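You operate a simulated robot arm through the tools that you are given. There is no shell and no other tool. Be economical: measure what you need, move in short steps, check, and stop when the job is done.

Carry out the task below with a simulated two-armed robot. There is one attempt and no reset: what you move stays moved.

JOB
On the dryer top, fold the press cloth in half, so that its two long edges meet.

Only the result counts: the job must be done as asked and must still hold three seconds after the hand-in. Knocking over, shifting, dropping, spilling or breaking anything else fails it. Flat cloth is picked up by pressing the open fingertips on it (5 to 10 N) and closing them slowly along it; thin cloth reads only 2 to 8 mm in the jaws.

ROBOT AND FRAMES
Two 7-joint arms with two-finger parallel grippers on one trunk, on a base that drives. Base frame: it is fixed to the floor where the robot stands at the start and does not move with it; the origin is under the middle of the robot, x ahead of it, y to its left, z up; the surface under the hand at the start is at about z = 850. Readings come in mm, degrees, newtons and seconds.
The left shoulder is at the start at [70, 163, 1170], the right one opposite. With the tool pointing down near the work surface each hand reaches from about 400 to 880 mm from the robot's upright axis, wherever it stands, measured 20 degrees to its own side. Places, roughly: dryer top [700, -200, 800]; press cloth [600, -200, 900]. Payload 3.43 kg a hand.
Tool frame (each hand has its own): the origin (TCP) lies between the finger pads and is the grasp point; the fingertips stand 34 mm ahead of it; z points along the fingers, y is the line along which they close. The gripper opens to 128 mm. The fingers are 24 mm wide and 12 mm thick; the gripper's body (48 by 130 mm) begins 96 mm behind the TCP.
Orientation is that of the tool frame in the base frame, as a unit quaternion [w, x, y, z]. With the fingers straight down and closing along the base's y, the tool's x points along the base's -x, its y along +y and its z along -z.

CONTROLS
- The arms move only by the tool play_rows. It takes "left_deltas", "right_deltas" or both (then of equal length, played together; a hand with none holds still); each is a list of rows, each a list of 3 entries, a list of its own where there are three numbers: the shift along the base's x, y, z in units of 30 mm (1.0 is 30 mm), then the turn, a rotation vector about the base's x, y, z in units of 5 degrees (1.0 is 5 degrees), then the opening in per cent of the stroke, from 0 (shut) to 100 (fully open). In form: [[[tx, ty, tz], [rx, ry, rz], grip], ...]. A call has 1 to 12 rows; each row shifts and turns the commanded pose from where the row before left it. A call with a number of a shift or a turn outside -1 to 1 is refused whole. A row lasts 0.2 s, in which the tool goes at most 50 mm and 8.6 degrees; a call with a longer step from one row to the next is refused whole, and so is a gripper value outside its range. Where a pose cannot be reached the arm comes as near as it can. A force on the tool above 40 N (or 10 N above the force at the start of the call, whichever is more), or a blocked arm, ends the call early, and 0.2 s more pass. Each finger travels about 153 mm/s and halts on what it meets, pressing with about 25 N; the grip force reading is that of the motor and also rises with nothing between the fingers. The clock runs only during rows and for 0.2 s after the last one: add rows that do not move to give the fingers time. It gives the time, the measured TCP pose, the force on the tool (base axes), the opening and the grip force at its end, in the units of the frame above (readings bear some noise), with the torque about the TCP (base axes, N m) and any sound that the robot's microphone picked up.
- Cameras (640 x 400 px; columns grow to the right, rows downward): "scene" is now at [121, -14.8, 1385]; the picture's right is [-0.32, -0.95, 0.00], its down [-0.74, 0.25, -0.63] and it looks along [0.60, -0.20, -0.78] (base axes); focal length 267 px, centre (320, 200). "left" rides on the left gripper at [76, 11, -160] in its tool frame; the picture's right is [-0.15, 0.99, 0.00], its down [-0.88, -0.13, -0.46] and it looks along [-0.45, -0.07, 0.89] (tool axes); focal length 234 px, centre (320, 200). "right" rides on the right gripper at [76, -11, -160] in its tool frame; the picture's right is [0.15, 0.99, 0.00], its down [-0.88, 0.13, -0.46] and it looks along [-0.45, 0.07, 0.89] (tool axes); focal length 234 px, centre (320, 200).
- camera(camera): a new picture of that camera. It takes no simulated time.
- slide_trunk(by): slides the trunk up (or, below 0, down) by that many mm; the arms and the scene camera ride with it, the base frame stays. It gives what a move gives, with no picture.
- roll_base(legs): drives the robot by 1 to 6 legs, each [ahead, left, turn to the left] in mm, mm and degrees, along the robot's own axes; the way and the turn of a leg run together, so that a leg with both is an arc; at most 1500 mm and 180 degrees a leg. The arms and the cameras ride along, it lands a little off, and it stops where it bumps. It gives what a move gives.
- pan_tilt(pan, tilt): turns the head with the scene camera to pan (to the left, within 86 degrees either way) and tilt (down, from -29 to 69), counted from straight ahead of the robot. It gives what a move gives.
- point_at(camera, pixels): for up to 12 pixels [column, row] of the newest picture of that camera ("zoom" is the newest enlarged one), the place [x, y, z] in the base frame of the surface seen there, good to about 3 mm, but the place of the scene camera against the robot may be out by one fixed shift of up to 18 mm in any direction. It takes no simulated time.
- enlarge(camera, box): a new picture of the part [left, top, right, bottom] of that camera's present view, enlarged. It takes no simulated time.
- finish_job(): hands the job in; it is judged then, once.

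Keep the steps short. Do not move on a guess: measure, check each grasp and each placing, and mend mistakes. In all there are 80 turns and 78 pictures (those below and enlarged ones count). Leave the grippers open and the arms clear of the work at the hand-in unless told otherwise, and finish with a single line.

The tools are called after "Request:" as name(argument=value, ...) on one line, values as JSON. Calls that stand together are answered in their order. play_rows: Moves the arms, as the interface text tells. Its arguments: {"type":"object","properties":{"left_deltas":{"type":"array","items":{"type":"array"}},"right_deltas":{"type":"array","items":{"type":"array"}}},"required":[]} The other tools are called the same way: slide_trunk (by) slides the trunk up or down; roll_base (legs) drives the base; pan_tilt (pan, tilt) turns the head that bears the scene camera; camera (camera) takes a picture; point_at (camera, pixels) gives the place of the surface under pixels of a picture; enlarge (camera, box) takes an enlarged picture of a part of a camera's view; finish_job () hands the job in.

At the start:

```text
time_s: 0.0
left_ee_pos: [572.0, 41.4, 1027.8]
left_ee_rot: [0.0, -0.001, 1.0, 0.0]
left_wrist_force: [0.0, 0.0, 1.0]
left_wrist_torque: [-0.03, -0.01, 0.02]
left_width: 127.8
left_grasp_force: 0.0
right_ee_pos: [449.1, -400.2, 1034.5]
right_ee_rot: [0.0, 0.0, 1.0, 0.0]
right_wrist_force: [0.8, 0.2, -0.2]
right_wrist_torque: [0.01, 0.01, -0.01]
right_width: 128.1
right_grasp_force: 0.0
trunk travel left (down, up): [-650.0, 290.0]
robot x, y, heading: [-0.6, 0.2, -0.1]
head pan, tilt: [-18.4, 50.9]
```

scene: 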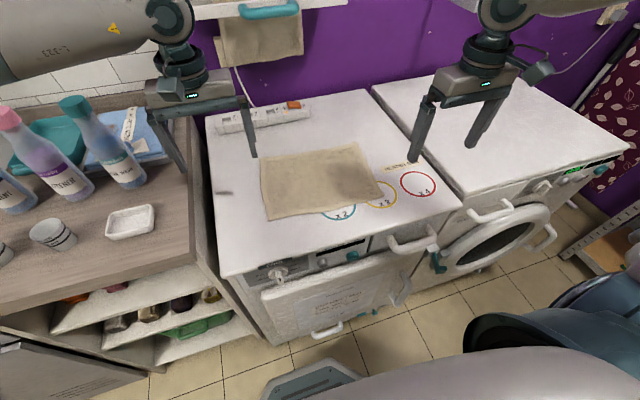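
right: 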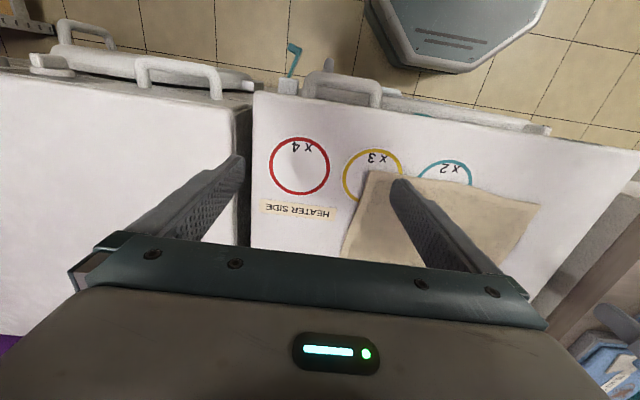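
left: 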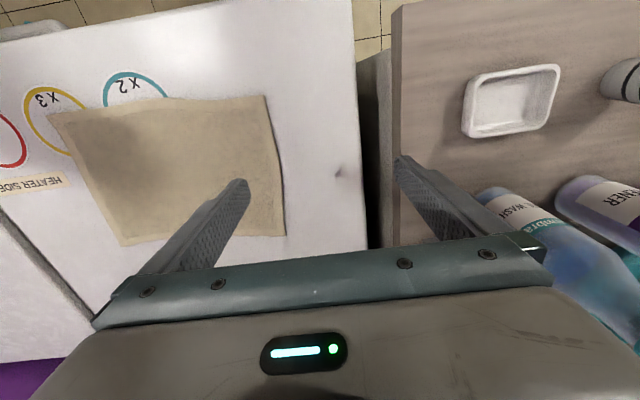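

I see the tan cloth on the dryer top, around columns 260-382 and rows 145-218 in the scene picture. I'll enlarge that area next and then measure the corners.

Request:
enlarge(camera="scene", box=[200, 80, 480, 255])

Request:
point_at(camera="left", pixels=[[50, 115], [264, 96], [285, 235], [122, 245], [338, 172], [20, 180]])

```text
2.29 times, centred on (340, 168) of scene
```

zoom: 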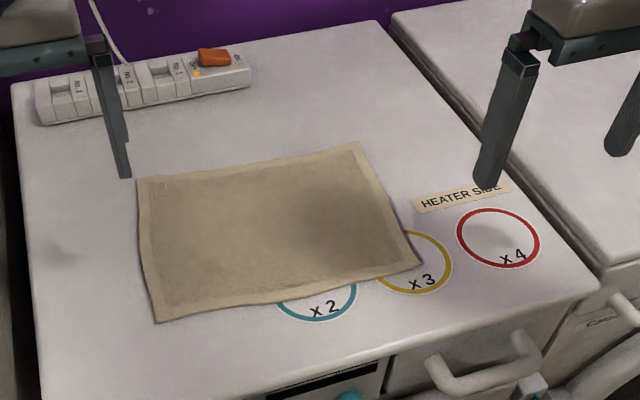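

```text
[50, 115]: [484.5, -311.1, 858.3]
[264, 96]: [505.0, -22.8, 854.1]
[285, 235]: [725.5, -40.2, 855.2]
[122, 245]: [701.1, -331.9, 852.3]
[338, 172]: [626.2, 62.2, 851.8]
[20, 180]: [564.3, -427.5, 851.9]
```

Measured on the left camera, the long edges run roughly along base y. They are turned about 4.5 degrees, and the cloth is about 290 by 220 mm. The far long edge goes from C (725,-40) to D (701,-332), and the near one from B (505,-23) to A (484,-311).

My plan is to take the far edge near both corners and fold it toward the robot. First I'll bring both hands above those corners at z 960, turned -4.5 degrees and narrowed to 30 %.

Request:
play_rows(left_deltas=[[[0.511, -0.4, -0.252], [0, 0, -0.1], 90], [[0.511, -0.4, -0.252], [0, 0, -0.1], 80], [[0.511, -0.4, -0.252], [0, 0, -0.1], 70], [[0.511, -0.4, -0.252], [0, 0, -0.1], 60], [[0.511, -0.4, -0.252], [0, 0, -0.1], 50], [[0.511, -0.4, -0.252], [0, 0, -0.1], 40], [[0.511, -0.4, -0.252], [0, 0, -0.1], 30], [[0.511, -0.4, -0.252], [0, 0, -0.1], 30], [[0.511, -0.4, -0.252], [0, 0, -0.1], 30], [[0, 0, 0], [0, 0, 0], 30]], right_deltas=[[[0.893, 0.359, -0.274], [0, 0, -0.1], 90], [[0.893, 0.359, -0.274], [0, 0, -0.1], 80], [[0.893, 0.359, -0.274], [0, 0, -0.1], 70], [[0.893, 0.359, -0.274], [0, 0, -0.1], 60], [[0.893, 0.359, -0.274], [0, 0, -0.1], 50], [[0.893, 0.359, -0.274], [0, 0, -0.1], 40], [[0.893, 0.359, -0.274], [0, 0, -0.1], 30], [[0.893, 0.359, -0.274], [0, 0, -0.1], 30], [[0.893, 0.359, -0.274], [0, 0, -0.1], 30], [[0, 0, 0], [0, 0, 0], 30]])

Request:
camera(camera="left")

Request:
camera(camera="right")

Request:
camera(camera="scene")

```text
time_s: 2.2
left_ee_pos: [708.2, -66.0, 962.9]
left_ee_rot: [0.001, 0.039, 0.999, 0.0]
left_wrist_force: [-0.6, -0.2, 0.0]
left_wrist_torque: [-0.05, -0.02, -0.01]
left_width: 38.6
left_grasp_force: 0.0
right_ee_pos: [691.3, -302.0, 961.4]
right_ee_rot: [0.001, 0.039, 0.999, 0.0]
right_wrist_force: [0.5, 0.0, -0.3]
right_wrist_torque: [-0.03, -0.02, -0.01]
right_width: 38.6
right_grasp_force: 0.1
trunk travel left (down, up): [-650.0, 290.0]
robot x, y, heading: [1.0, -1.0, 0.0]
head pan, tilt: [-18.4, 50.9]
```

```text
73 pictures are left
```

left: 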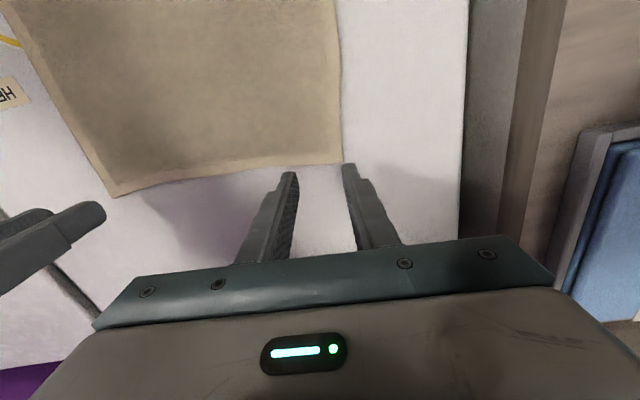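

```text
72 pictures are left
```

right: 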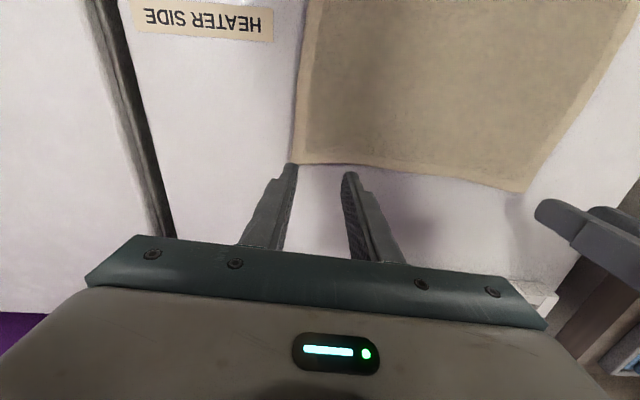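

```text
71 pictures are left
```

scene: 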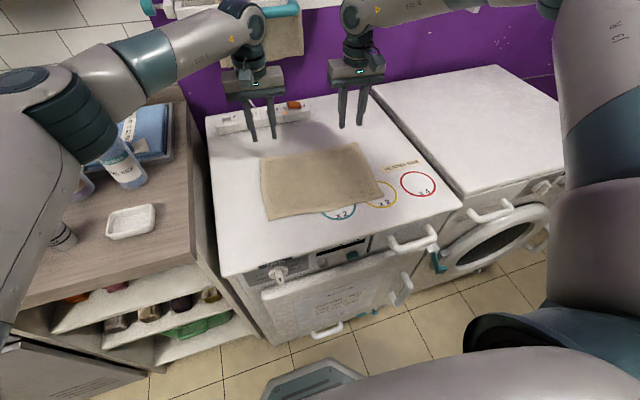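

Both hands are above the far edge at z 962. The far corners show clearly at left (341,163) and (113,197), and at right (293,163) and (525,190). I'll measure those and a few edge points.

Request:
point_at(camera="left", pixels=[[339, 160], [115, 194], [225, 171], [265, 166], [338, 80], [400, 130]])

Request:
point_at(camera="right", pixels=[[296, 160], [524, 187], [420, 170], [330, 161], [303, 80], [240, 130]])

Request:
point_at(camera="scene", pixels=[[261, 158], [357, 145], [382, 194], [268, 218], [325, 209], [345, 260], [265, 187]])

```text
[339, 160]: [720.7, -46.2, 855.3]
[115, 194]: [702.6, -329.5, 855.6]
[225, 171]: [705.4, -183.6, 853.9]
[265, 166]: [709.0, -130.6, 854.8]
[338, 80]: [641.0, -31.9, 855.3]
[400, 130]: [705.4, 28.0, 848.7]
```

```text
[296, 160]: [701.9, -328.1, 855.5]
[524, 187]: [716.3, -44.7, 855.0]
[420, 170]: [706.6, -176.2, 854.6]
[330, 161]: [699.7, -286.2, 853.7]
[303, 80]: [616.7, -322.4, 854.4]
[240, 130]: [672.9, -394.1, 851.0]
```

```text
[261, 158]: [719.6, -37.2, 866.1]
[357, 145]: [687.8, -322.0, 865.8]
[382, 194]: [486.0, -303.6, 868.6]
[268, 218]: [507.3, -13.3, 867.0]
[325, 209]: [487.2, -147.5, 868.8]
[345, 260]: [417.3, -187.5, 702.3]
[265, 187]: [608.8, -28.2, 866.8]
```

The dryer surface is at about z 851, with C ≈ (721,-44) and D ≈ (703,-329). I'll narrow to 24 % and shift slightly so both fingers sit on the cloth at the edge, left at (705,-75) and right at (688,-294). Then I'll go down to TCP z 894, just above contact.

Request:
play_rows(left_deltas=[[[-0.03, -0.1, -0.75], [0, 0, 0], 24], [[-0.03, -0.1, -0.75], [0, 0, 0], 24], [[-0.03, -0.1, -0.77], [0, 0, 0], 24], [[0, 0, 0], [0, 0, 0], 24]], right_deltas=[[[-0.03, 0.09, -0.75], [0, 0, 0], 24], [[-0.03, 0.09, -0.75], [0, 0, 0], 24], [[-0.03, 0.09, -0.74], [0, 0, 0], 24], [[0, 0, 0], [0, 0, 0], 24]])

Request:
camera(camera="left")

Request:
camera(camera="right")

```text
time_s: 3.2
left_ee_pos: [708.6, -74.2, 892.5]
left_ee_rot: [-0.001, 0.039, 0.999, -0.001]
left_wrist_force: [0.5, -0.2, -0.8]
left_wrist_torque: [0.03, 0.03, 0.03]
left_width: 30.5
left_grasp_force: 0.0
right_ee_pos: [676.1, -300.2, 902.5]
right_ee_rot: [0.001, 0.039, 0.999, 0.001]
right_wrist_force: [0.7, 0.0, -0.5]
right_wrist_torque: [-0.01, -0.01, -0.01]
right_width: 30.8
right_grasp_force: 0.0
right hand out of reach, approached as far as the arm can: row 2, 3
trunk travel left (down, up): [-650.0, 290.0]
robot x, y, heading: [4.4, -2.7, 0.1]
head pan, tilt: [-18.4, 50.9]
```

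```text
70 pictures are left
```

left: 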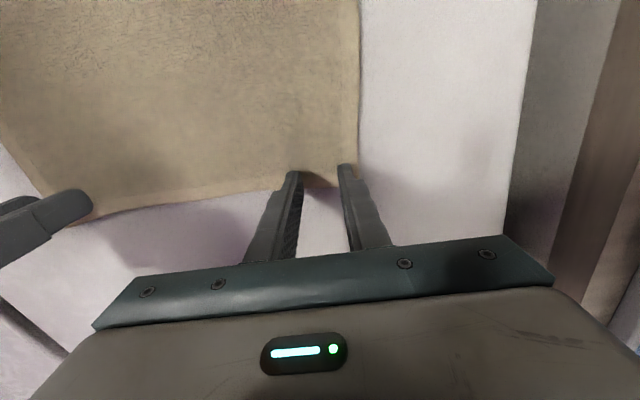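

```text
69 pictures are left
```

right: 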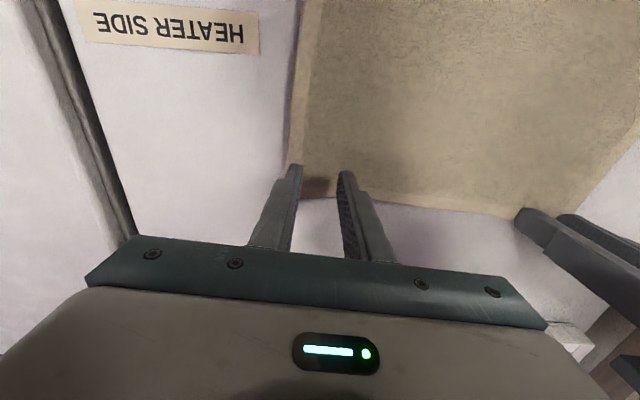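

The right arm ran out of reach at (676,-300,902), but it reached fully at z 961. Lowering the trunk about 90 mm would restore that geometry. First I'll check the clearance around the left elbow and the base front in the scene view.

Request:
camera(camera="scene")

Request:
point_at(camera="scene", pixels=[[40, 150], [20, 240], [80, 110], [125, 175], [310, 365], [590, 200], [500, 340], [325, 330], [60, 60], [60, 235]])

```text
68 pictures are left
```

scene: 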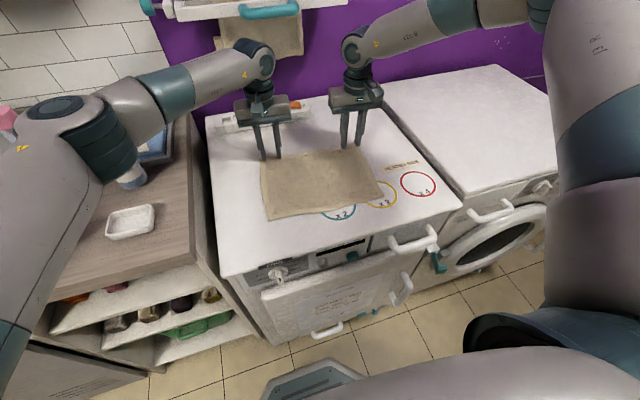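

```text
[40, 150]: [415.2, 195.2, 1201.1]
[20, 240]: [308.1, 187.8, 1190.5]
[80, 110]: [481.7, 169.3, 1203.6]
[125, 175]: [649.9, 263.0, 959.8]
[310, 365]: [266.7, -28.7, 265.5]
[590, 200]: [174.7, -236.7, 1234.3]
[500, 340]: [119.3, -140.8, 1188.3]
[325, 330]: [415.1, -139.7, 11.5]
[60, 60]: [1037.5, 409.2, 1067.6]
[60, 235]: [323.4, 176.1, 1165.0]
```

Right-arm reach is the limit. Lowering the trunk 60 mm gives the geometry that worked at z 961. Before that I'll check the bottle-top height against the left elbow, which is at z≈1200.

Request:
point_at(camera="scene", pixels=[[8, 108], [5, 120], [128, 165], [110, 130], [90, 150], [100, 165]])

Request:
play_rows(left_deltas=[[[0, 0, 0.8], [0, 0, 0], 24], [[0, 0, 0.8], [0, 0, 0], 24], [[0, 0, 0.8], [0, 0, 0], 24], [[0, 0, 0], [0, 0, 0], 24]], right_deltas=[[[0, 0, 0.8], [0, 0, 0], 24], [[0, 0, 0.8], [0, 0, 0], 24], [[0, 0, 0.8], [0, 0, 0], 24], [[0, 0, 0], [0, 0, 0], 24]])

```text
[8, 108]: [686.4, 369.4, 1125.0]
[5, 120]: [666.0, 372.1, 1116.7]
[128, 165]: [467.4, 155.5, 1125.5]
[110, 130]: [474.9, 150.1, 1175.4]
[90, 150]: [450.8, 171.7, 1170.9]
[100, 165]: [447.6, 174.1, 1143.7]
```

```text
time_s: 4.2
left_ee_pos: [708.9, -76.6, 963.1]
left_ee_rot: [0.001, 0.039, 0.999, 0.0]
left_wrist_force: [0.4, -1.1, -0.4]
left_wrist_torque: [0.01, 0.06, 0.01]
left_width: 30.6
left_grasp_force: 0.1
right_ee_pos: [673.7, -301.4, 975.2]
right_ee_rot: [0.0, 0.039, 0.999, 0.0]
right_wrist_force: [-0.3, 0.2, -0.6]
right_wrist_torque: [0.01, 0.02, 0.0]
right_width: 30.7
right_grasp_force: 0.0
trunk travel left (down, up): [-650.0, 290.0]
robot x, y, heading: [0.4, 3.1, 0.0]
head pan, tilt: [-18.4, 50.9]
```

Bottle tops are at z 1125 near (686,370), and the left elbow is at about (470,155), well clear horizontally. I'll lower the trunk 60 mm, so the hands drop from z~965 to ~905 and stay above the cloth.

Request:
slide_trunk(by=-60)

```text
time_s: 5.2
left_ee_pos: [708.5, -75.8, 903.5]
left_ee_rot: [0.001, 0.039, 0.999, 0.001]
left_wrist_force: [-0.5, -0.6, -0.2]
left_wrist_torque: [0.01, 0.0, 0.02]
left_width: 30.8
left_grasp_force: 0.0
right_ee_pos: [674.6, -301.6, 915.3]
right_ee_rot: [-0.001, 0.039, 0.999, 0.0]
right_wrist_force: [1.0, 0.5, -1.0]
right_wrist_torque: [0.0, 0.02, 0.01]
right_width: 30.8
right_grasp_force: 0.0
trunk travel left (down, up): [-590.0, 350.0]
robot x, y, heading: [0.9, -1.4, 0.1]
head pan, tilt: [-18.4, 50.9]
```

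Next, the right hand moves +13, +7 and -22 mm and the left goes down 10 mm, bringing both to z≈893.

Request:
play_rows(left_deltas=[[[-0.05, 0, -0.17], [0, 0, 0], 24], [[-0.05, 0, -0.17], [0, 0, 0], 24], [[0, 0, 0], [0, 0, 0], 24]], right_deltas=[[[0.22, 0.12, -0.37], [0, 0, 0], 24], [[0.22, 0.12, -0.37], [0, 0, 0], 24], [[0, 0, 0], [0, 0, 0], 24]])

Request:
enlarge(camera="left", box=[200, 100, 440, 250])

Request:
enlarge(camera="right", box=[200, 100, 440, 250])

```text
time_s: 6.0
left_ee_pos: [704.0, -76.4, 893.5]
left_ee_rot: [0.0, 0.039, 0.999, 0.0]
left_wrist_force: [0.2, 0.0, 0.3]
left_wrist_torque: [0.02, 0.03, -0.01]
left_width: 30.8
left_grasp_force: 0.0
right_ee_pos: [687.8, -294.2, 892.1]
right_ee_rot: [0.0, 0.04, 0.999, 0.0]
right_wrist_force: [0.5, 0.5, -0.3]
right_wrist_torque: [-0.02, -0.01, -0.01]
right_width: 30.6
right_grasp_force: 0.2
trunk travel left (down, up): [-590.0, 350.0]
robot x, y, heading: [-0.1, 2.6, 0.0]
head pan, tilt: [-18.4, 50.9]
```

```text
2.67 times, centred on (320, 175) of left
```

zoom: 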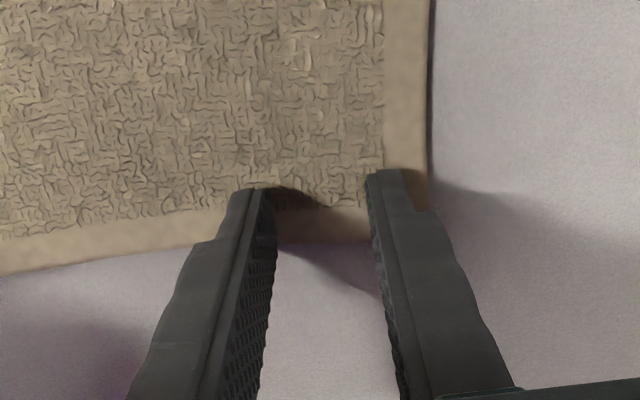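

```text
2.67 times, centred on (320, 175) of right
```

zoom: 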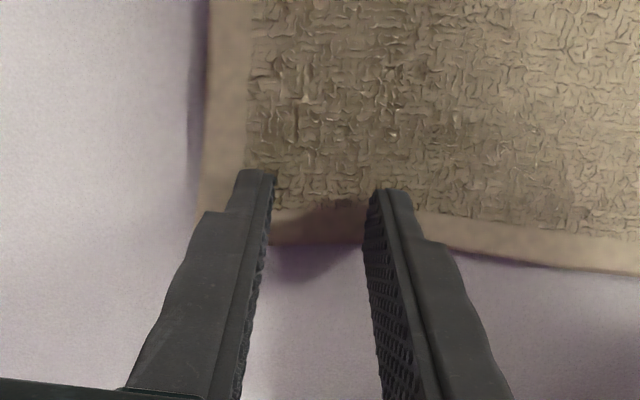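

Both finger pairs are straddling the hem strip near the corners. I'll press down slowly, 2 mm a row, and read the force.

Request:
play_rows(left_deltas=[[[0, 0, -0.067], [0, 0, 0], 24], [[0, 0, -0.067], [0, 0, 0], 24], [[0, 0, -0.05], [0, 0, 0], 24], [[0, 0, 0], [0, 0, 0], 24]], right_deltas=[[[0, 0, -0.067], [0, 0, 0], 24], [[0, 0, -0.067], [0, 0, 0], 24], [[0, 0, -0.05], [0, 0, 0], 24], [[0, 0, 0], [0, 0, 0], 24]])

```text
time_s: 7.0
left_ee_pos: [704.8, -75.7, 887.6]
left_ee_rot: [0.001, 0.039, 0.999, -0.001]
left_wrist_force: [0.4, -1.0, 1.9]
left_wrist_torque: [0.01, -0.01, -0.02]
left_width: 30.8
left_grasp_force: 0.0
right_ee_pos: [687.3, -293.6, 887.9]
right_ee_rot: [0.001, 0.04, 0.999, 0.0]
right_wrist_force: [-0.7, 0.9, 5.7]
right_wrist_torque: [0.0, 0.04, -0.03]
right_width: 30.5
right_grasp_force: 0.0
trunk travel left (down, up): [-590.0, 350.0]
robot x, y, heading: [-2.2, -2.9, 0.2]
head pan, tilt: [-18.4, 50.9]
```

Contact is made: left reads 1.9 N and right 5.7 N. I'll press a little more, about 1.2 mm on the left and 0.4 mm on the right.

Request:
play_rows(left_deltas=[[[0, 0, -0.04], [0, 0, 0], 24], [[0, 0, 0], [0, 0, 0], 24]], right_deltas=[[[0, 0, -0.013], [0, 0, 0], 24], [[0, 0, 0], [0, 0, 0], 24]])

```text
time_s: 7.6
left_ee_pos: [703.4, -76.6, 887.0]
left_ee_rot: [0.001, 0.04, 0.999, 0.0]
left_wrist_force: [-0.2, -0.4, 7.7]
left_wrist_torque: [0.03, -0.04, 0.04]
left_width: 30.8
left_grasp_force: 0.0
right_ee_pos: [689.3, -294.4, 888.4]
right_ee_rot: [0.001, 0.039, 0.999, 0.001]
right_wrist_force: [1.9, -0.1, 8.6]
right_wrist_torque: [0.0, -0.03, -0.01]
right_width: 30.7
right_grasp_force: 0.1
trunk travel left (down, up): [-590.0, 350.0]
robot x, y, heading: [-2.0, 0.1, 0.2]
head pan, tilt: [-18.4, 50.9]
```

Left reads 7.7 N and right 8.6 N, both within the asked range. Next I'll close slowly, about 2.4 % per row.

Request:
play_rows(left_deltas=[[[0, 0, 0], [0, 0, 0], 22], [[0, 0, 0], [0, 0, 0], 20], [[0, 0, 0], [0, 0, 0], 18], [[0, 0, 0], [0, 0, 0], 16], [[0, 0, 0], [0, 0, 0], 14], [[0, 0, 0], [0, 0, 0], 12], [[0, 0, 0], [0, 0, 0], 10], [[0, 0, 0], [0, 0, 0], 8], [[0, 0, 0], [0, 0, 0], 6], [[0, 0, 0], [0, 0, 0], 4], [[0, 0, 0], [0, 0, 0], 2], [[0, 0, 0], [0, 0, 0], 0]], right_deltas=[[[0, 0, 0], [0, 0, 0], 22], [[0, 0, 0], [0, 0, 0], 20], [[0, 0, 0], [0, 0, 0], 18], [[0, 0, 0], [0, 0, 0], 16], [[0, 0, 0], [0, 0, 0], 14], [[0, 0, 0], [0, 0, 0], 12], [[0, 0, 0], [0, 0, 0], 10], [[0, 0, 0], [0, 0, 0], 8], [[0, 0, 0], [0, 0, 0], 6], [[0, 0, 0], [0, 0, 0], 4], [[0, 0, 0], [0, 0, 0], 2], [[0, 0, 0], [0, 0, 0], 0]])

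Request:
camera(camera="left")

Request:
camera(camera="right")

```text
time_s: 10.2
left_ee_pos: [703.7, -75.9, 887.8]
left_ee_rot: [0.0, 0.04, 0.999, -0.001]
left_wrist_force: [-0.4, -13.2, 7.9]
left_wrist_torque: [-0.47, 0.03, 0.06]
left_width: 4.2
left_grasp_force: 25.4
right_ee_pos: [687.3, -293.3, 887.4]
right_ee_rot: [0.001, 0.039, 0.999, 0.001]
right_wrist_force: [0.8, 13.8, 6.8]
right_wrist_torque: [0.44, -0.05, 0.05]
right_width: 4.0
right_grasp_force: 24.8
trunk travel left (down, up): [-590.0, 350.0]
robot x, y, heading: [-1.6, 1.9, 0.0]
head pan, tilt: [-18.4, 50.9]
```

```text
65 pictures are left
```

left: 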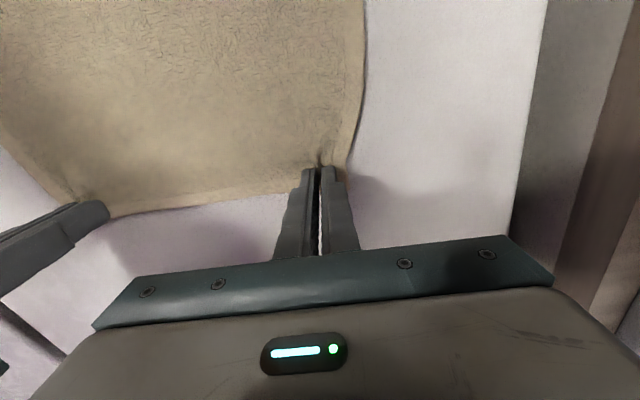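

```text
64 pictures are left
```

right: 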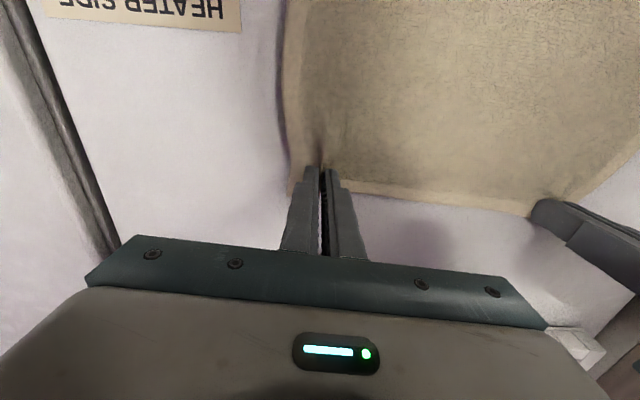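

Both jaws hold cloth at 4 mm, and the edge between them is taut at ±13 N in y. I'll ease the hands 4 mm toward each other while lifting 45 mm and moving back, then look.

Request:
play_rows(left_deltas=[[[0, -0.13, 0.1], [0, 0, 0], 0], [[-0.1, 0, 0.4], [0, 0, 0], 0], [[-0.2, 0, 0.5], [0, 0, 0], 0], [[-0.3, 0, 0.5], [0, 0, 0], 0], [[0, 0, 0], [0, 0, 0], 0]], right_deltas=[[[0, 0.13, 0.1], [0, 0, 0], 0], [[-0.1, 0, 0.4], [0, 0, 0], 0], [[-0.2, 0, 0.5], [0, 0, 0], 0], [[-0.3, 0, 0.5], [0, 0, 0], 0], [[0, 0, 0], [0, 0, 0], 0]])

Request:
camera(camera="scene")

```text
time_s: 11.4
left_ee_pos: [688.7, -79.6, 930.7]
left_ee_rot: [0.001, 0.039, 0.999, 0.0]
left_wrist_force: [-1.4, -6.5, 0.0]
left_wrist_torque: [-0.15, 0.03, 0.05]
left_width: 3.9
left_grasp_force: 25.2
right_ee_pos: [668.8, -290.0, 930.4]
right_ee_rot: [-0.001, 0.038, 0.999, 0.0]
right_wrist_force: [1.1, 6.5, -1.6]
right_wrist_torque: [0.21, 0.02, 0.0]
right_width: 4.2
right_grasp_force: 25.5
trunk travel left (down, up): [-590.0, 350.0]
robot x, y, heading: [-1.4, -0.8, 0.1]
head pan, tilt: [-18.4, 50.9]
```

```text
63 pictures are left
```

scene: 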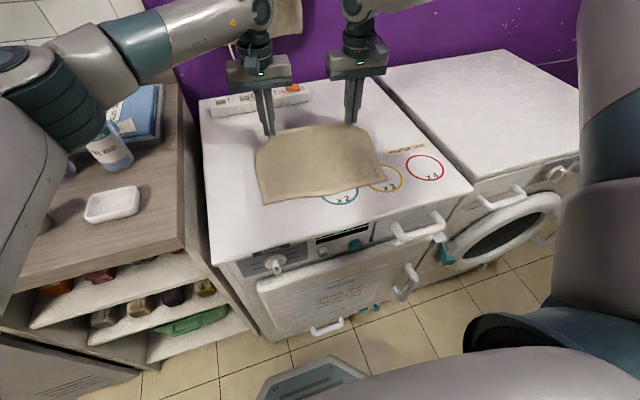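

Both hands hold the far edge clear of the surface with no slip. The final fold pose brings the wrists close to the robot, so I'll do part of the fold by rolling the base back. First I'll move the hands up and back to TCP ≈ (665,·,964), easing the tension 2 mm each, so the cloth stays slack around the fold line at x≈603.

Request:
play_rows(left_deltas=[[[-0.25, -0.06, 0.4], [0, 0, 0], 0], [[-0.25, 0, 0.4], [0, 0, 0], 0], [[-0.25, 0, 0.33], [0, 0, 0], 0], [[0, 0, 0], [0, 0, 0], 0]], right_deltas=[[[-0.25, 0.06, 0.4], [0, 0, 0], 0], [[-0.25, 0, 0.4], [0, 0, 0], 0], [[-0.25, 0, 0.33], [0, 0, 0], 0], [[0, 0, 0], [0, 0, 0], 0]])

Request:
roll_base(legs=[[-105, 0, 0]])

Request:
camera(camera="scene")

```text
time_s: 12.4
left_ee_pos: [664.3, -80.8, 964.5]
left_ee_rot: [-0.001, 0.039, 0.999, 0.001]
left_wrist_force: [-0.4, -1.7, 0.0]
left_wrist_torque: [-0.05, 0.02, 0.03]
left_width: 3.5
left_grasp_force: 25.5
right_ee_pos: [648.5, -290.3, 966.0]
right_ee_rot: [-0.001, 0.04, 0.999, 0.0]
right_wrist_force: [-0.5, 1.5, 0.6]
right_wrist_torque: [0.05, 0.01, -0.01]
right_width: 4.1
right_grasp_force: 24.7
trunk travel left (down, up): [-590.0, 350.0]
robot x, y, heading: [-0.8, 0.8, 0.1]
head pan, tilt: [-18.4, 50.9]
```

```text
time_s: 13.6
left_ee_pos: [557.2, -81.9, 965.6]
left_ee_rot: [0.0, 0.04, 0.999, 0.0]
left_wrist_force: [-0.9, -2.5, 0.6]
left_wrist_torque: [-0.05, -0.02, 0.0]
left_width: 3.7
left_grasp_force: 25.2
right_ee_pos: [542.7, -290.0, 965.2]
right_ee_rot: [0.0, 0.039, 0.999, 0.0]
right_wrist_force: [-0.3, 1.6, 0.0]
right_wrist_torque: [0.03, -0.02, 0.02]
right_width: 3.8
right_grasp_force: 25.2
trunk travel left (down, up): [-590.0, 350.0]
robot x, y, heading: [-102.8, -1.2, -0.1]
head pan, tilt: [-18.4, 50.9]
```

```text
62 pictures are left
```

scene: 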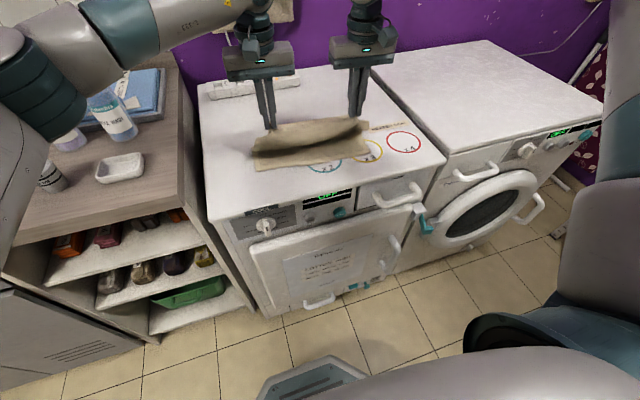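

The hands moved back to TCP x 557 and 543, and the cloth is arched over the fold line. I'll check that the bottom layer's near edge stayed put.

Request:
enlarge(camera="scene", box=[220, 90, 420, 215])

Request:
point_at(camera="zoom", pixels=[[115, 250], [455, 212], [300, 232]])

```text
3.20 times, centred on (320, 152) of scene
```

zoom: 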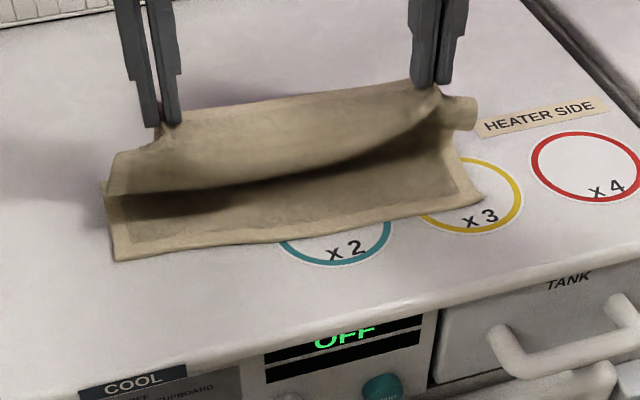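

```text
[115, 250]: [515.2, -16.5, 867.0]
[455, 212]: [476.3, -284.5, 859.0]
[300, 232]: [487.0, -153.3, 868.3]
```

Request:
point_at(camera="zoom", pixels=[[118, 257], [478, 200], [472, 203], [117, 240], [300, 237], [130, 185], [300, 165], [410, 128]])

```text
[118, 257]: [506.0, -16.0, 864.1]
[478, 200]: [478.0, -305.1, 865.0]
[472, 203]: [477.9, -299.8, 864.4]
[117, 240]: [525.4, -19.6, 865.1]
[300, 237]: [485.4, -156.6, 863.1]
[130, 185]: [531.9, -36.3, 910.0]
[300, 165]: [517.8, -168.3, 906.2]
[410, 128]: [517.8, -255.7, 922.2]
```

The bottom layer is in place, with its near corners at about (506,-16) and (478,-305) in scene readings, which matches before. Now I'll lower the flap while tilting the fingers forward 45 degrees about the edge direction, so the edge comes down over the near edge.

Request:
play_rows(left_deltas=[[[-0.21, 0.05, -0.245], [-0.07, -0.9, 0], 0], [[-0.21, 0.05, -0.245], [-0.07, -0.9, 0], 0], [[-0.21, 0.05, -0.245], [-0.07, -0.9, 0], 0], [[-0.21, 0.05, -0.245], [-0.07, -0.9, 0], 0], [[-0.21, 0.05, -0.245], [-0.07, -0.9, 0], 0], [[-0.21, 0.05, -0.245], [-0.07, -0.9, 0], 0], [[-0.21, 0.05, -0.245], [-0.07, -0.9, 0], 0], [[-0.21, 0.05, -0.245], [-0.07, -0.9, 0], 0], [[-0.21, 0.05, -0.245], [-0.07, -0.9, 0], 0], [[-0.21, 0.05, -0.245], [-0.07, -0.9, 0], 0], [[0, 0, 0], [0, 0, 0], 0]], right_deltas=[[[-0.213, 0.043, -0.243], [-0.07, -0.9, 0], 0], [[-0.213, 0.043, -0.243], [-0.07, -0.9, 0], 0], [[-0.213, 0.043, -0.243], [-0.07, -0.9, 0], 0], [[-0.213, 0.043, -0.243], [-0.07, -0.9, 0], 0], [[-0.213, 0.043, -0.243], [-0.07, -0.9, 0], 0], [[-0.213, 0.043, -0.243], [-0.07, -0.9, 0], 0], [[-0.213, 0.043, -0.243], [-0.07, -0.9, 0], 0], [[-0.213, 0.043, -0.243], [-0.07, -0.9, 0], 0], [[-0.213, 0.043, -0.243], [-0.07, -0.9, 0], 0], [[-0.213, 0.043, -0.243], [-0.07, -0.9, 0], 0], [[0, 0, 0], [0, 0, 0], 0]])

Request:
enlarge(camera="scene", box=[220, 90, 420, 215])

Request:
camera(camera="scene")

```text
time_s: 16.0
left_ee_pos: [494.1, -66.7, 892.1]
left_ee_rot: [0.384, 0.036, 0.922, -0.016]
left_wrist_force: [0.4, -4.2, 2.3]
left_wrist_torque: [-0.14, -0.01, -0.11]
left_width: 3.9
left_grasp_force: 25.0
right_ee_pos: [479.1, -275.6, 893.0]
right_ee_rot: [0.385, 0.036, 0.922, -0.014]
right_wrist_force: [0.3, 3.1, 2.0]
right_wrist_torque: [0.07, -0.07, 0.12]
right_width: 4.0
right_grasp_force: 25.5
trunk travel left (down, up): [-590.0, 350.0]
robot x, y, heading: [-108.4, -2.0, 0.0]
head pan, tilt: [-18.4, 50.9]
```

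```text
3.20 times, centred on (320, 152) of scene
```

zoom: 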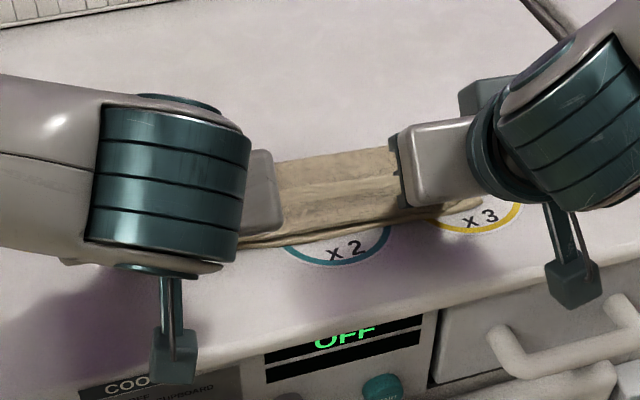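

```text
59 pictures are left
```

scene: 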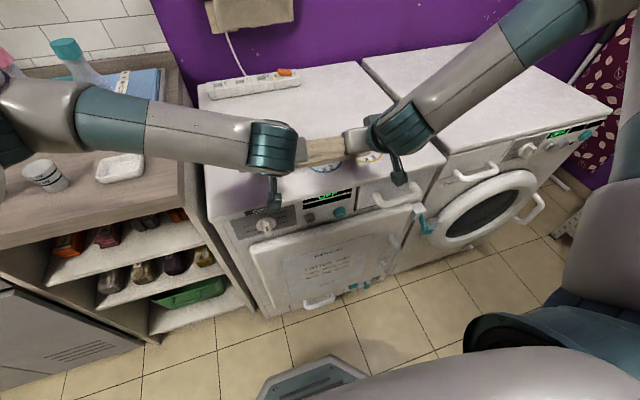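

The pose was reached with small forces. The scene view of the corners is blocked by the wrists, so I'll use the hand cameras. I'll also check the clearance of the left forearm above the tray and cup.

Request:
camera(camera="left")

Request:
camera(camera="right")

Request:
enlarge(camera="scene", box=[288, 120, 384, 180])

Request:
point_at(camera="scene", pixels=[[130, 140], [60, 130], [200, 155], [120, 160], [45, 165], [100, 98], [20, 150]])

```text
58 pictures are left
```

left: 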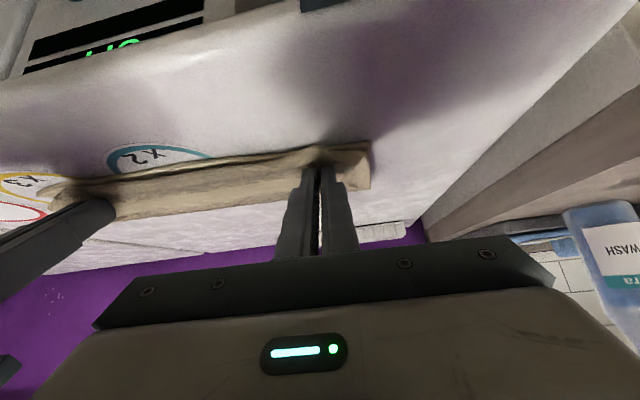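

```text
57 pictures are left
```

right: 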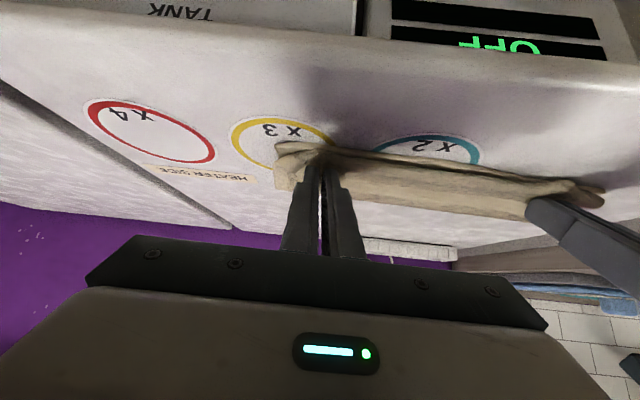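

```text
6.67 times, centred on (336, 150) of scene
```

zoom: 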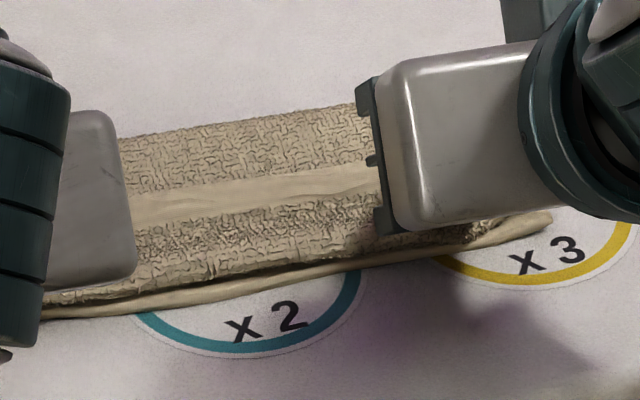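

```text
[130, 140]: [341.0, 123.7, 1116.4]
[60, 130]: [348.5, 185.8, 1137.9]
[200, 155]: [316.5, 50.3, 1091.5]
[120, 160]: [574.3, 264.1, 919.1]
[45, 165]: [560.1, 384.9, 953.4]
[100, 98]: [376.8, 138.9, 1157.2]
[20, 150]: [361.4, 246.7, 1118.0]
```

In the zoom I see a light hem band at rows 190-215, texture below it, then a dark line and another hem at row ~285. I'll measure heights along that profile to tell the layers apart.

Request:
point_at(camera="zoom", pixels=[[250, 125], [250, 160], [250, 180], [250, 195], [250, 210], [250, 230], [250, 250], [250, 268], [250, 278], [250, 288], [250, 310], [480, 235]])

Request:
enlarge(camera="left", box=[60, 110, 380, 230])

Request:
enlarge(camera="right", box=[250, 120, 450, 245])

```text
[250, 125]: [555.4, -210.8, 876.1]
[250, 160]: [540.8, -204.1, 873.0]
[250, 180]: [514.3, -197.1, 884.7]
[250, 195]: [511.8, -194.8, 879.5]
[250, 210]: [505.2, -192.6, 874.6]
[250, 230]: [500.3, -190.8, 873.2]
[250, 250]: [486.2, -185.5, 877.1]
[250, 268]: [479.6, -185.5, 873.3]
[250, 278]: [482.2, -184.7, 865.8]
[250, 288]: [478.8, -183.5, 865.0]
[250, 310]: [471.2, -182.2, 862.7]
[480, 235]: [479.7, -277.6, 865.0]
```

```text
2.00 times, centred on (220, 170) of left
```

zoom: 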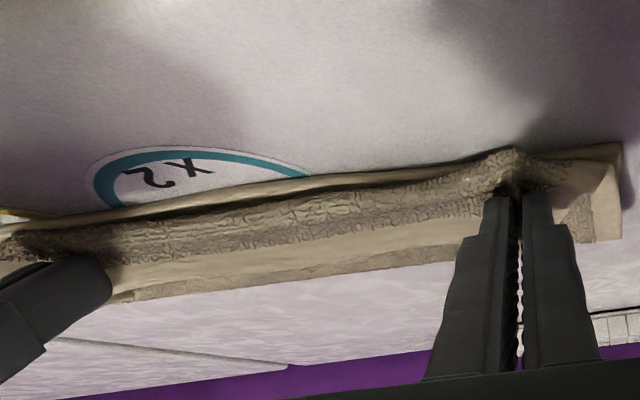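

```text
3.20 times, centred on (350, 182) of right
```

zoom: 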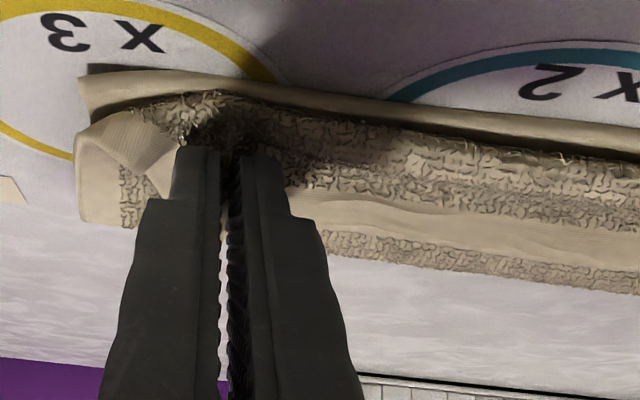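

The layers are clear now. The last ~25 mm of the flap, held in the jaws, is still turned up because the fingers are only tilted 45 degrees. I'll tilt a further 40 degrees, so the fingers are nearly horizontal and the held strip stands upright. The tips stay over x≈518 (left) and x≈502 (right).

Request:
play_rows(left_deltas=[[[-0.033, 0, 0.1], [-0.062, -0.798, 0], 0], [[-0.033, 0, 0.1], [-0.062, -0.798, 0], 0], [[-0.033, 0, 0], [-0.062, -0.798, 0], 0], [[-0.033, 0, 0], [-0.062, -0.798, 0], 0], [[-0.033, 0, 0], [-0.062, -0.798, 0], 0], [[-0.033, 0, 0], [-0.062, -0.798, 0], 0], [[-0.033, 0, -0.1], [-0.062, -0.798, 0], 0], [[-0.033, 0, -0.1], [-0.062, -0.798, 0], 0], [[-0.033, 0, -0.1], [-0.062, -0.798, 0], 0], [[-0.033, 0, -0.1], [-0.062, -0.798, 0], 0], [[0, 0, 0], [0, 0, 0], 0]], right_deltas=[[[-0.033, 0, 0.1], [-0.062, -0.798, 0], 0], [[-0.033, 0, 0.1], [-0.062, -0.798, 0], 0], [[-0.033, 0, 0], [-0.062, -0.798, 0], 0], [[-0.033, 0, 0], [-0.062, -0.798, 0], 0], [[-0.033, 0, 0], [-0.062, -0.798, 0], 0], [[-0.033, 0, 0], [-0.062, -0.798, 0], 0], [[-0.033, 0, -0.1], [-0.062, -0.798, 0], 0], [[-0.033, 0, -0.1], [-0.062, -0.798, 0], 0], [[-0.033, 0, -0.1], [-0.062, -0.798, 0], 0], [[-0.033, 0, -0.1], [-0.062, -0.798, 0], 0], [[0, 0, 0], [0, 0, 0], 0]])

Request:
camera(camera="scene")

Request:
camera(camera="left")

```text
time_s: 18.4
left_ee_pos: [484.4, -66.7, 886.2]
left_ee_rot: [0.677, 0.028, 0.735, -0.026]
left_wrist_force: [-0.5, -0.2, 1.4]
left_wrist_torque: [0.01, -0.04, -0.03]
left_width: 3.7
left_grasp_force: 25.2
right_ee_pos: [496.8, -177.6, 1046.3]
right_ee_rot: [0.639, 0.039, 0.767, -0.033]
right_wrist_force: [1.0, 0.8, -0.6]
right_wrist_torque: [-0.02, 0.04, 0.01]
right_width: 3.7
right_grasp_force: 25.3
right hand out of reach, approached as far as the arm can: row 4, 5, 6, 7, 8, 9, 10
trunk travel left (down, up): [-590.0, 350.0]
robot x, y, heading: [-105.4, -2.9, -0.3]
head pan, tilt: [-18.4, 50.9]
```

```text
53 pictures are left
```

scene: 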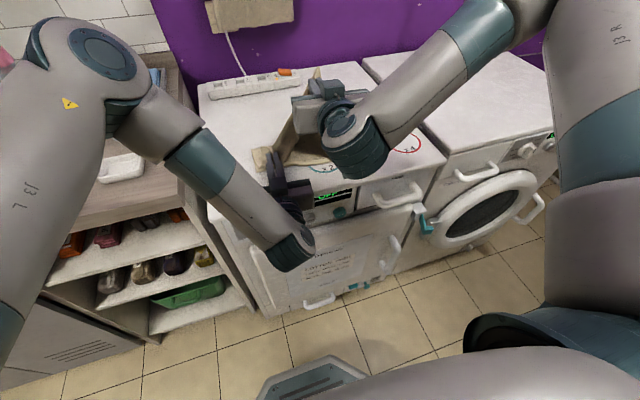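

```text
52 pictures are left
```

left: 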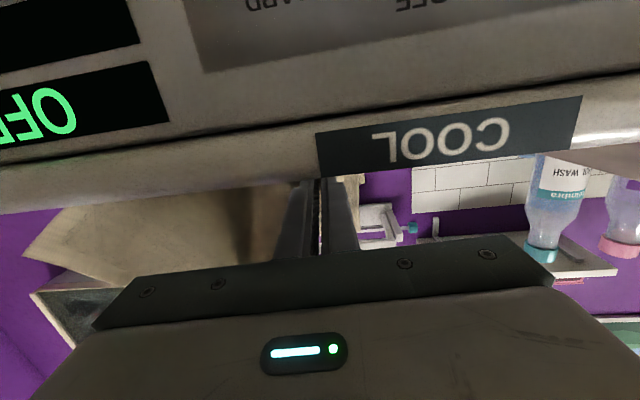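

The right arm couldn't follow. It drifted up to (497,-178,1046), though both jaws still hold at 3.7 mm. I'll tilt the right hand back 30 degrees to a reachable attitude in place, then bring it back toward its spot, stopping at z≈930.

Request:
play_rows(right_deltas=[[[0, -0.2, 0], [0.06, 0.8, 0], 0], [[0, -0.2, 0], [0.06, 0.8, 0], 0], [[0, -0.2, -0.1], [0.06, 0.8, 0], 0], [[0, -0.3, -0.3], [0.06, 0.8, 0], 0], [[0, -0.4, -0.5], [0.06, 0.8, 0], 0], [[0, -0.5, -0.6], [0.06, 0.8, 0], 0], [[0, -0.5, -0.8], [0.06, 0.8, 0], 0], [[0, -0.5, -0.8], [0.06, 0.4, 0], 0], [[0, -0.4, -0.8], [0, 0, 0], 0], [[0, 0, 0], [0, 0, 0], 0]])

Request:
camera(camera="scene")

Request:
camera(camera="right")

```text
time_s: 20.6
left_ee_pos: [484.6, -65.6, 886.6]
left_ee_rot: [0.676, 0.029, 0.736, -0.027]
left_wrist_force: [-0.6, -4.5, 0.7]
left_wrist_torque: [-0.04, 0.03, -0.19]
left_width: 3.8
left_grasp_force: 24.8
right_ee_pos: [494.6, -274.8, 930.8]
right_ee_rot: [0.418, 0.042, 0.907, -0.025]
right_wrist_force: [-0.2, 4.4, -0.6]
right_wrist_torque: [0.09, -0.01, 0.14]
right_width: 3.7
right_grasp_force: 25.1
trunk travel left (down, up): [-590.0, 350.0]
robot x, y, heading: [-101.6, 0.5, 0.3]
head pan, tilt: [-18.4, 50.9]
```

```text
51 pictures are left
```

scene: 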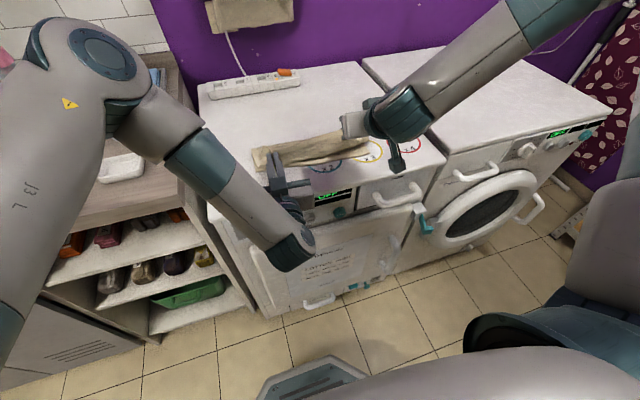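

```text
50 pictures are left
```

right: 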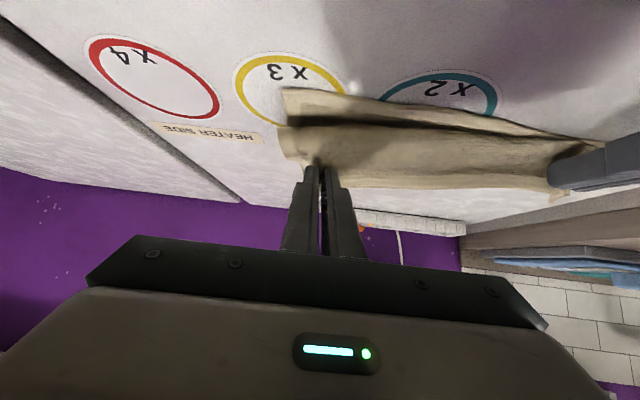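

I recovered it, and both hands still hold. Next I'll measure whether the bottom layer shifted, using the right camera (corner at 286,90; bottom edge along rows ~95-110).

Request:
enlarge(camera="right", box=[260, 70, 580, 210])

Request:
point_at(camera="right", pixels=[[286, 91], [380, 103], [450, 112], [530, 130], [290, 128], [400, 130], [290, 155], [370, 182], [440, 185]])

Request:
enlarge(camera="scene", box=[230, 110, 390, 210])

```text
2.00 times, centred on (420, 140) of right
```

zoom: 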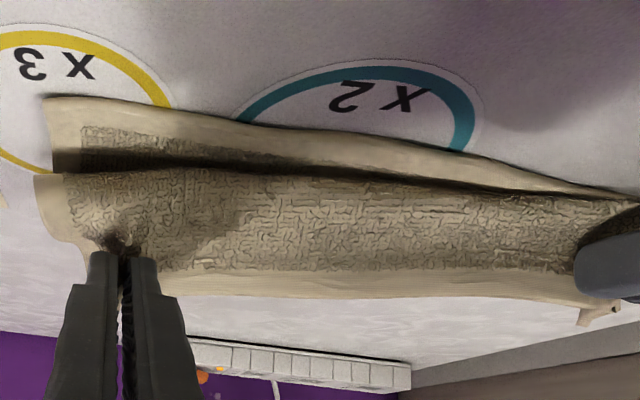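

```text
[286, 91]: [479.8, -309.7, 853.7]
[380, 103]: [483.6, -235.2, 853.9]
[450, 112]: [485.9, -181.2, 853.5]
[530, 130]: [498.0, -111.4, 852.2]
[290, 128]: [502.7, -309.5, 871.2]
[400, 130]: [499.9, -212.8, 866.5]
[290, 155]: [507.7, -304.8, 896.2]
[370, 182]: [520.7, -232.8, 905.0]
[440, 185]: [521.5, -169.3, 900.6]
```

```text
4.00 times, centred on (310, 160) of scene
```

zoom: 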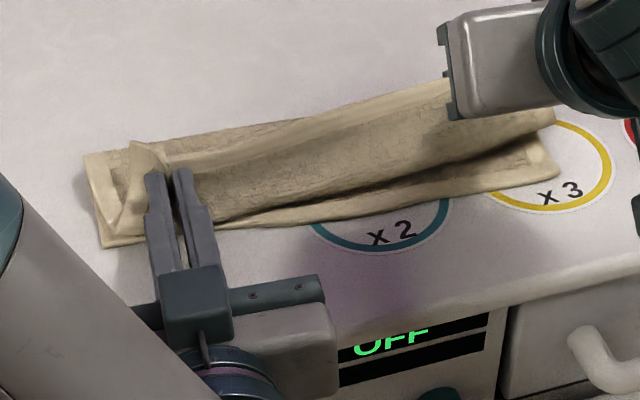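

The bottom layer's near edge is still at x 480-498, so it hasn't moved. The flap edge stands upright in the jaws. I'll lower the right tip to about (502, 870) and the left by 15 mm, then release and lay the standing hem down with the fingers.

Request:
play_rows(left_deltas=[[[0, 0, -0.1], [0, 0, 0], 0], [[0, 0, -0.1], [0, 0, 0], 0], [[0, 0, -0.1], [0, 0, 0], 0], [[0, 0, -0.1], [0, 0, 0], 0], [[0, 0, 0], [0, 0, 0], 0]], right_deltas=[[[-0.15, 0, -0.3], [0, 0, 0], 0], [[-0.15, 0, -0.3], [0, 0, 0], 0], [[-0.15, 0, -0.35], [0, 0, 0], 0], [[-0.15, 0, -0.35], [0, 0, 0], 0], [[0, 0, 0], [0, 0, 0], 0]])

Request:
enlarge(camera="scene", box=[230, 110, 390, 210])

Request:
camera(camera="right")

```text
time_s: 21.8
left_ee_pos: [485.1, -65.4, 874.7]
left_ee_rot: [0.676, 0.029, 0.736, -0.027]
left_wrist_force: [0.8, -3.1, 4.7]
left_wrist_torque: [-0.06, -0.16, -0.14]
left_width: 3.9
left_grasp_force: 24.8
right_ee_pos: [478.6, -275.7, 890.8]
right_ee_rot: [0.419, 0.042, 0.907, -0.026]
right_wrist_force: [0.2, 5.1, 2.5]
right_wrist_torque: [0.08, -0.07, 0.16]
right_width: 3.8
right_grasp_force: 25.3
trunk travel left (down, up): [-590.0, 350.0]
robot x, y, heading: [-102.6, -1.5, -0.1]
head pan, tilt: [-18.4, 50.9]
```

```text
4.00 times, centred on (310, 160) of scene
```

zoom: 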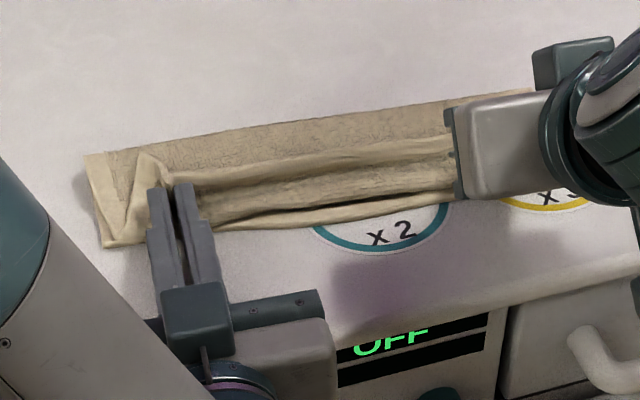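

```text
46 pictures are left
```

right: 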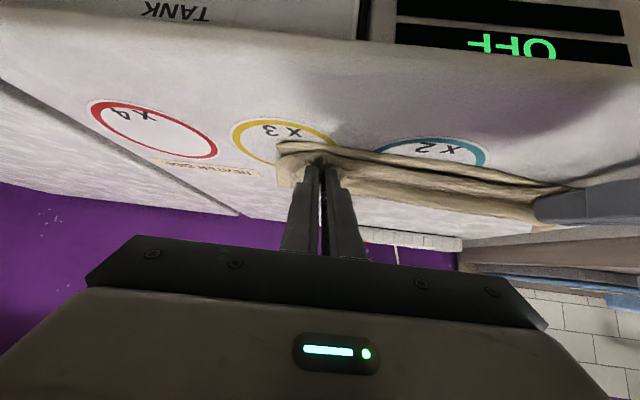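

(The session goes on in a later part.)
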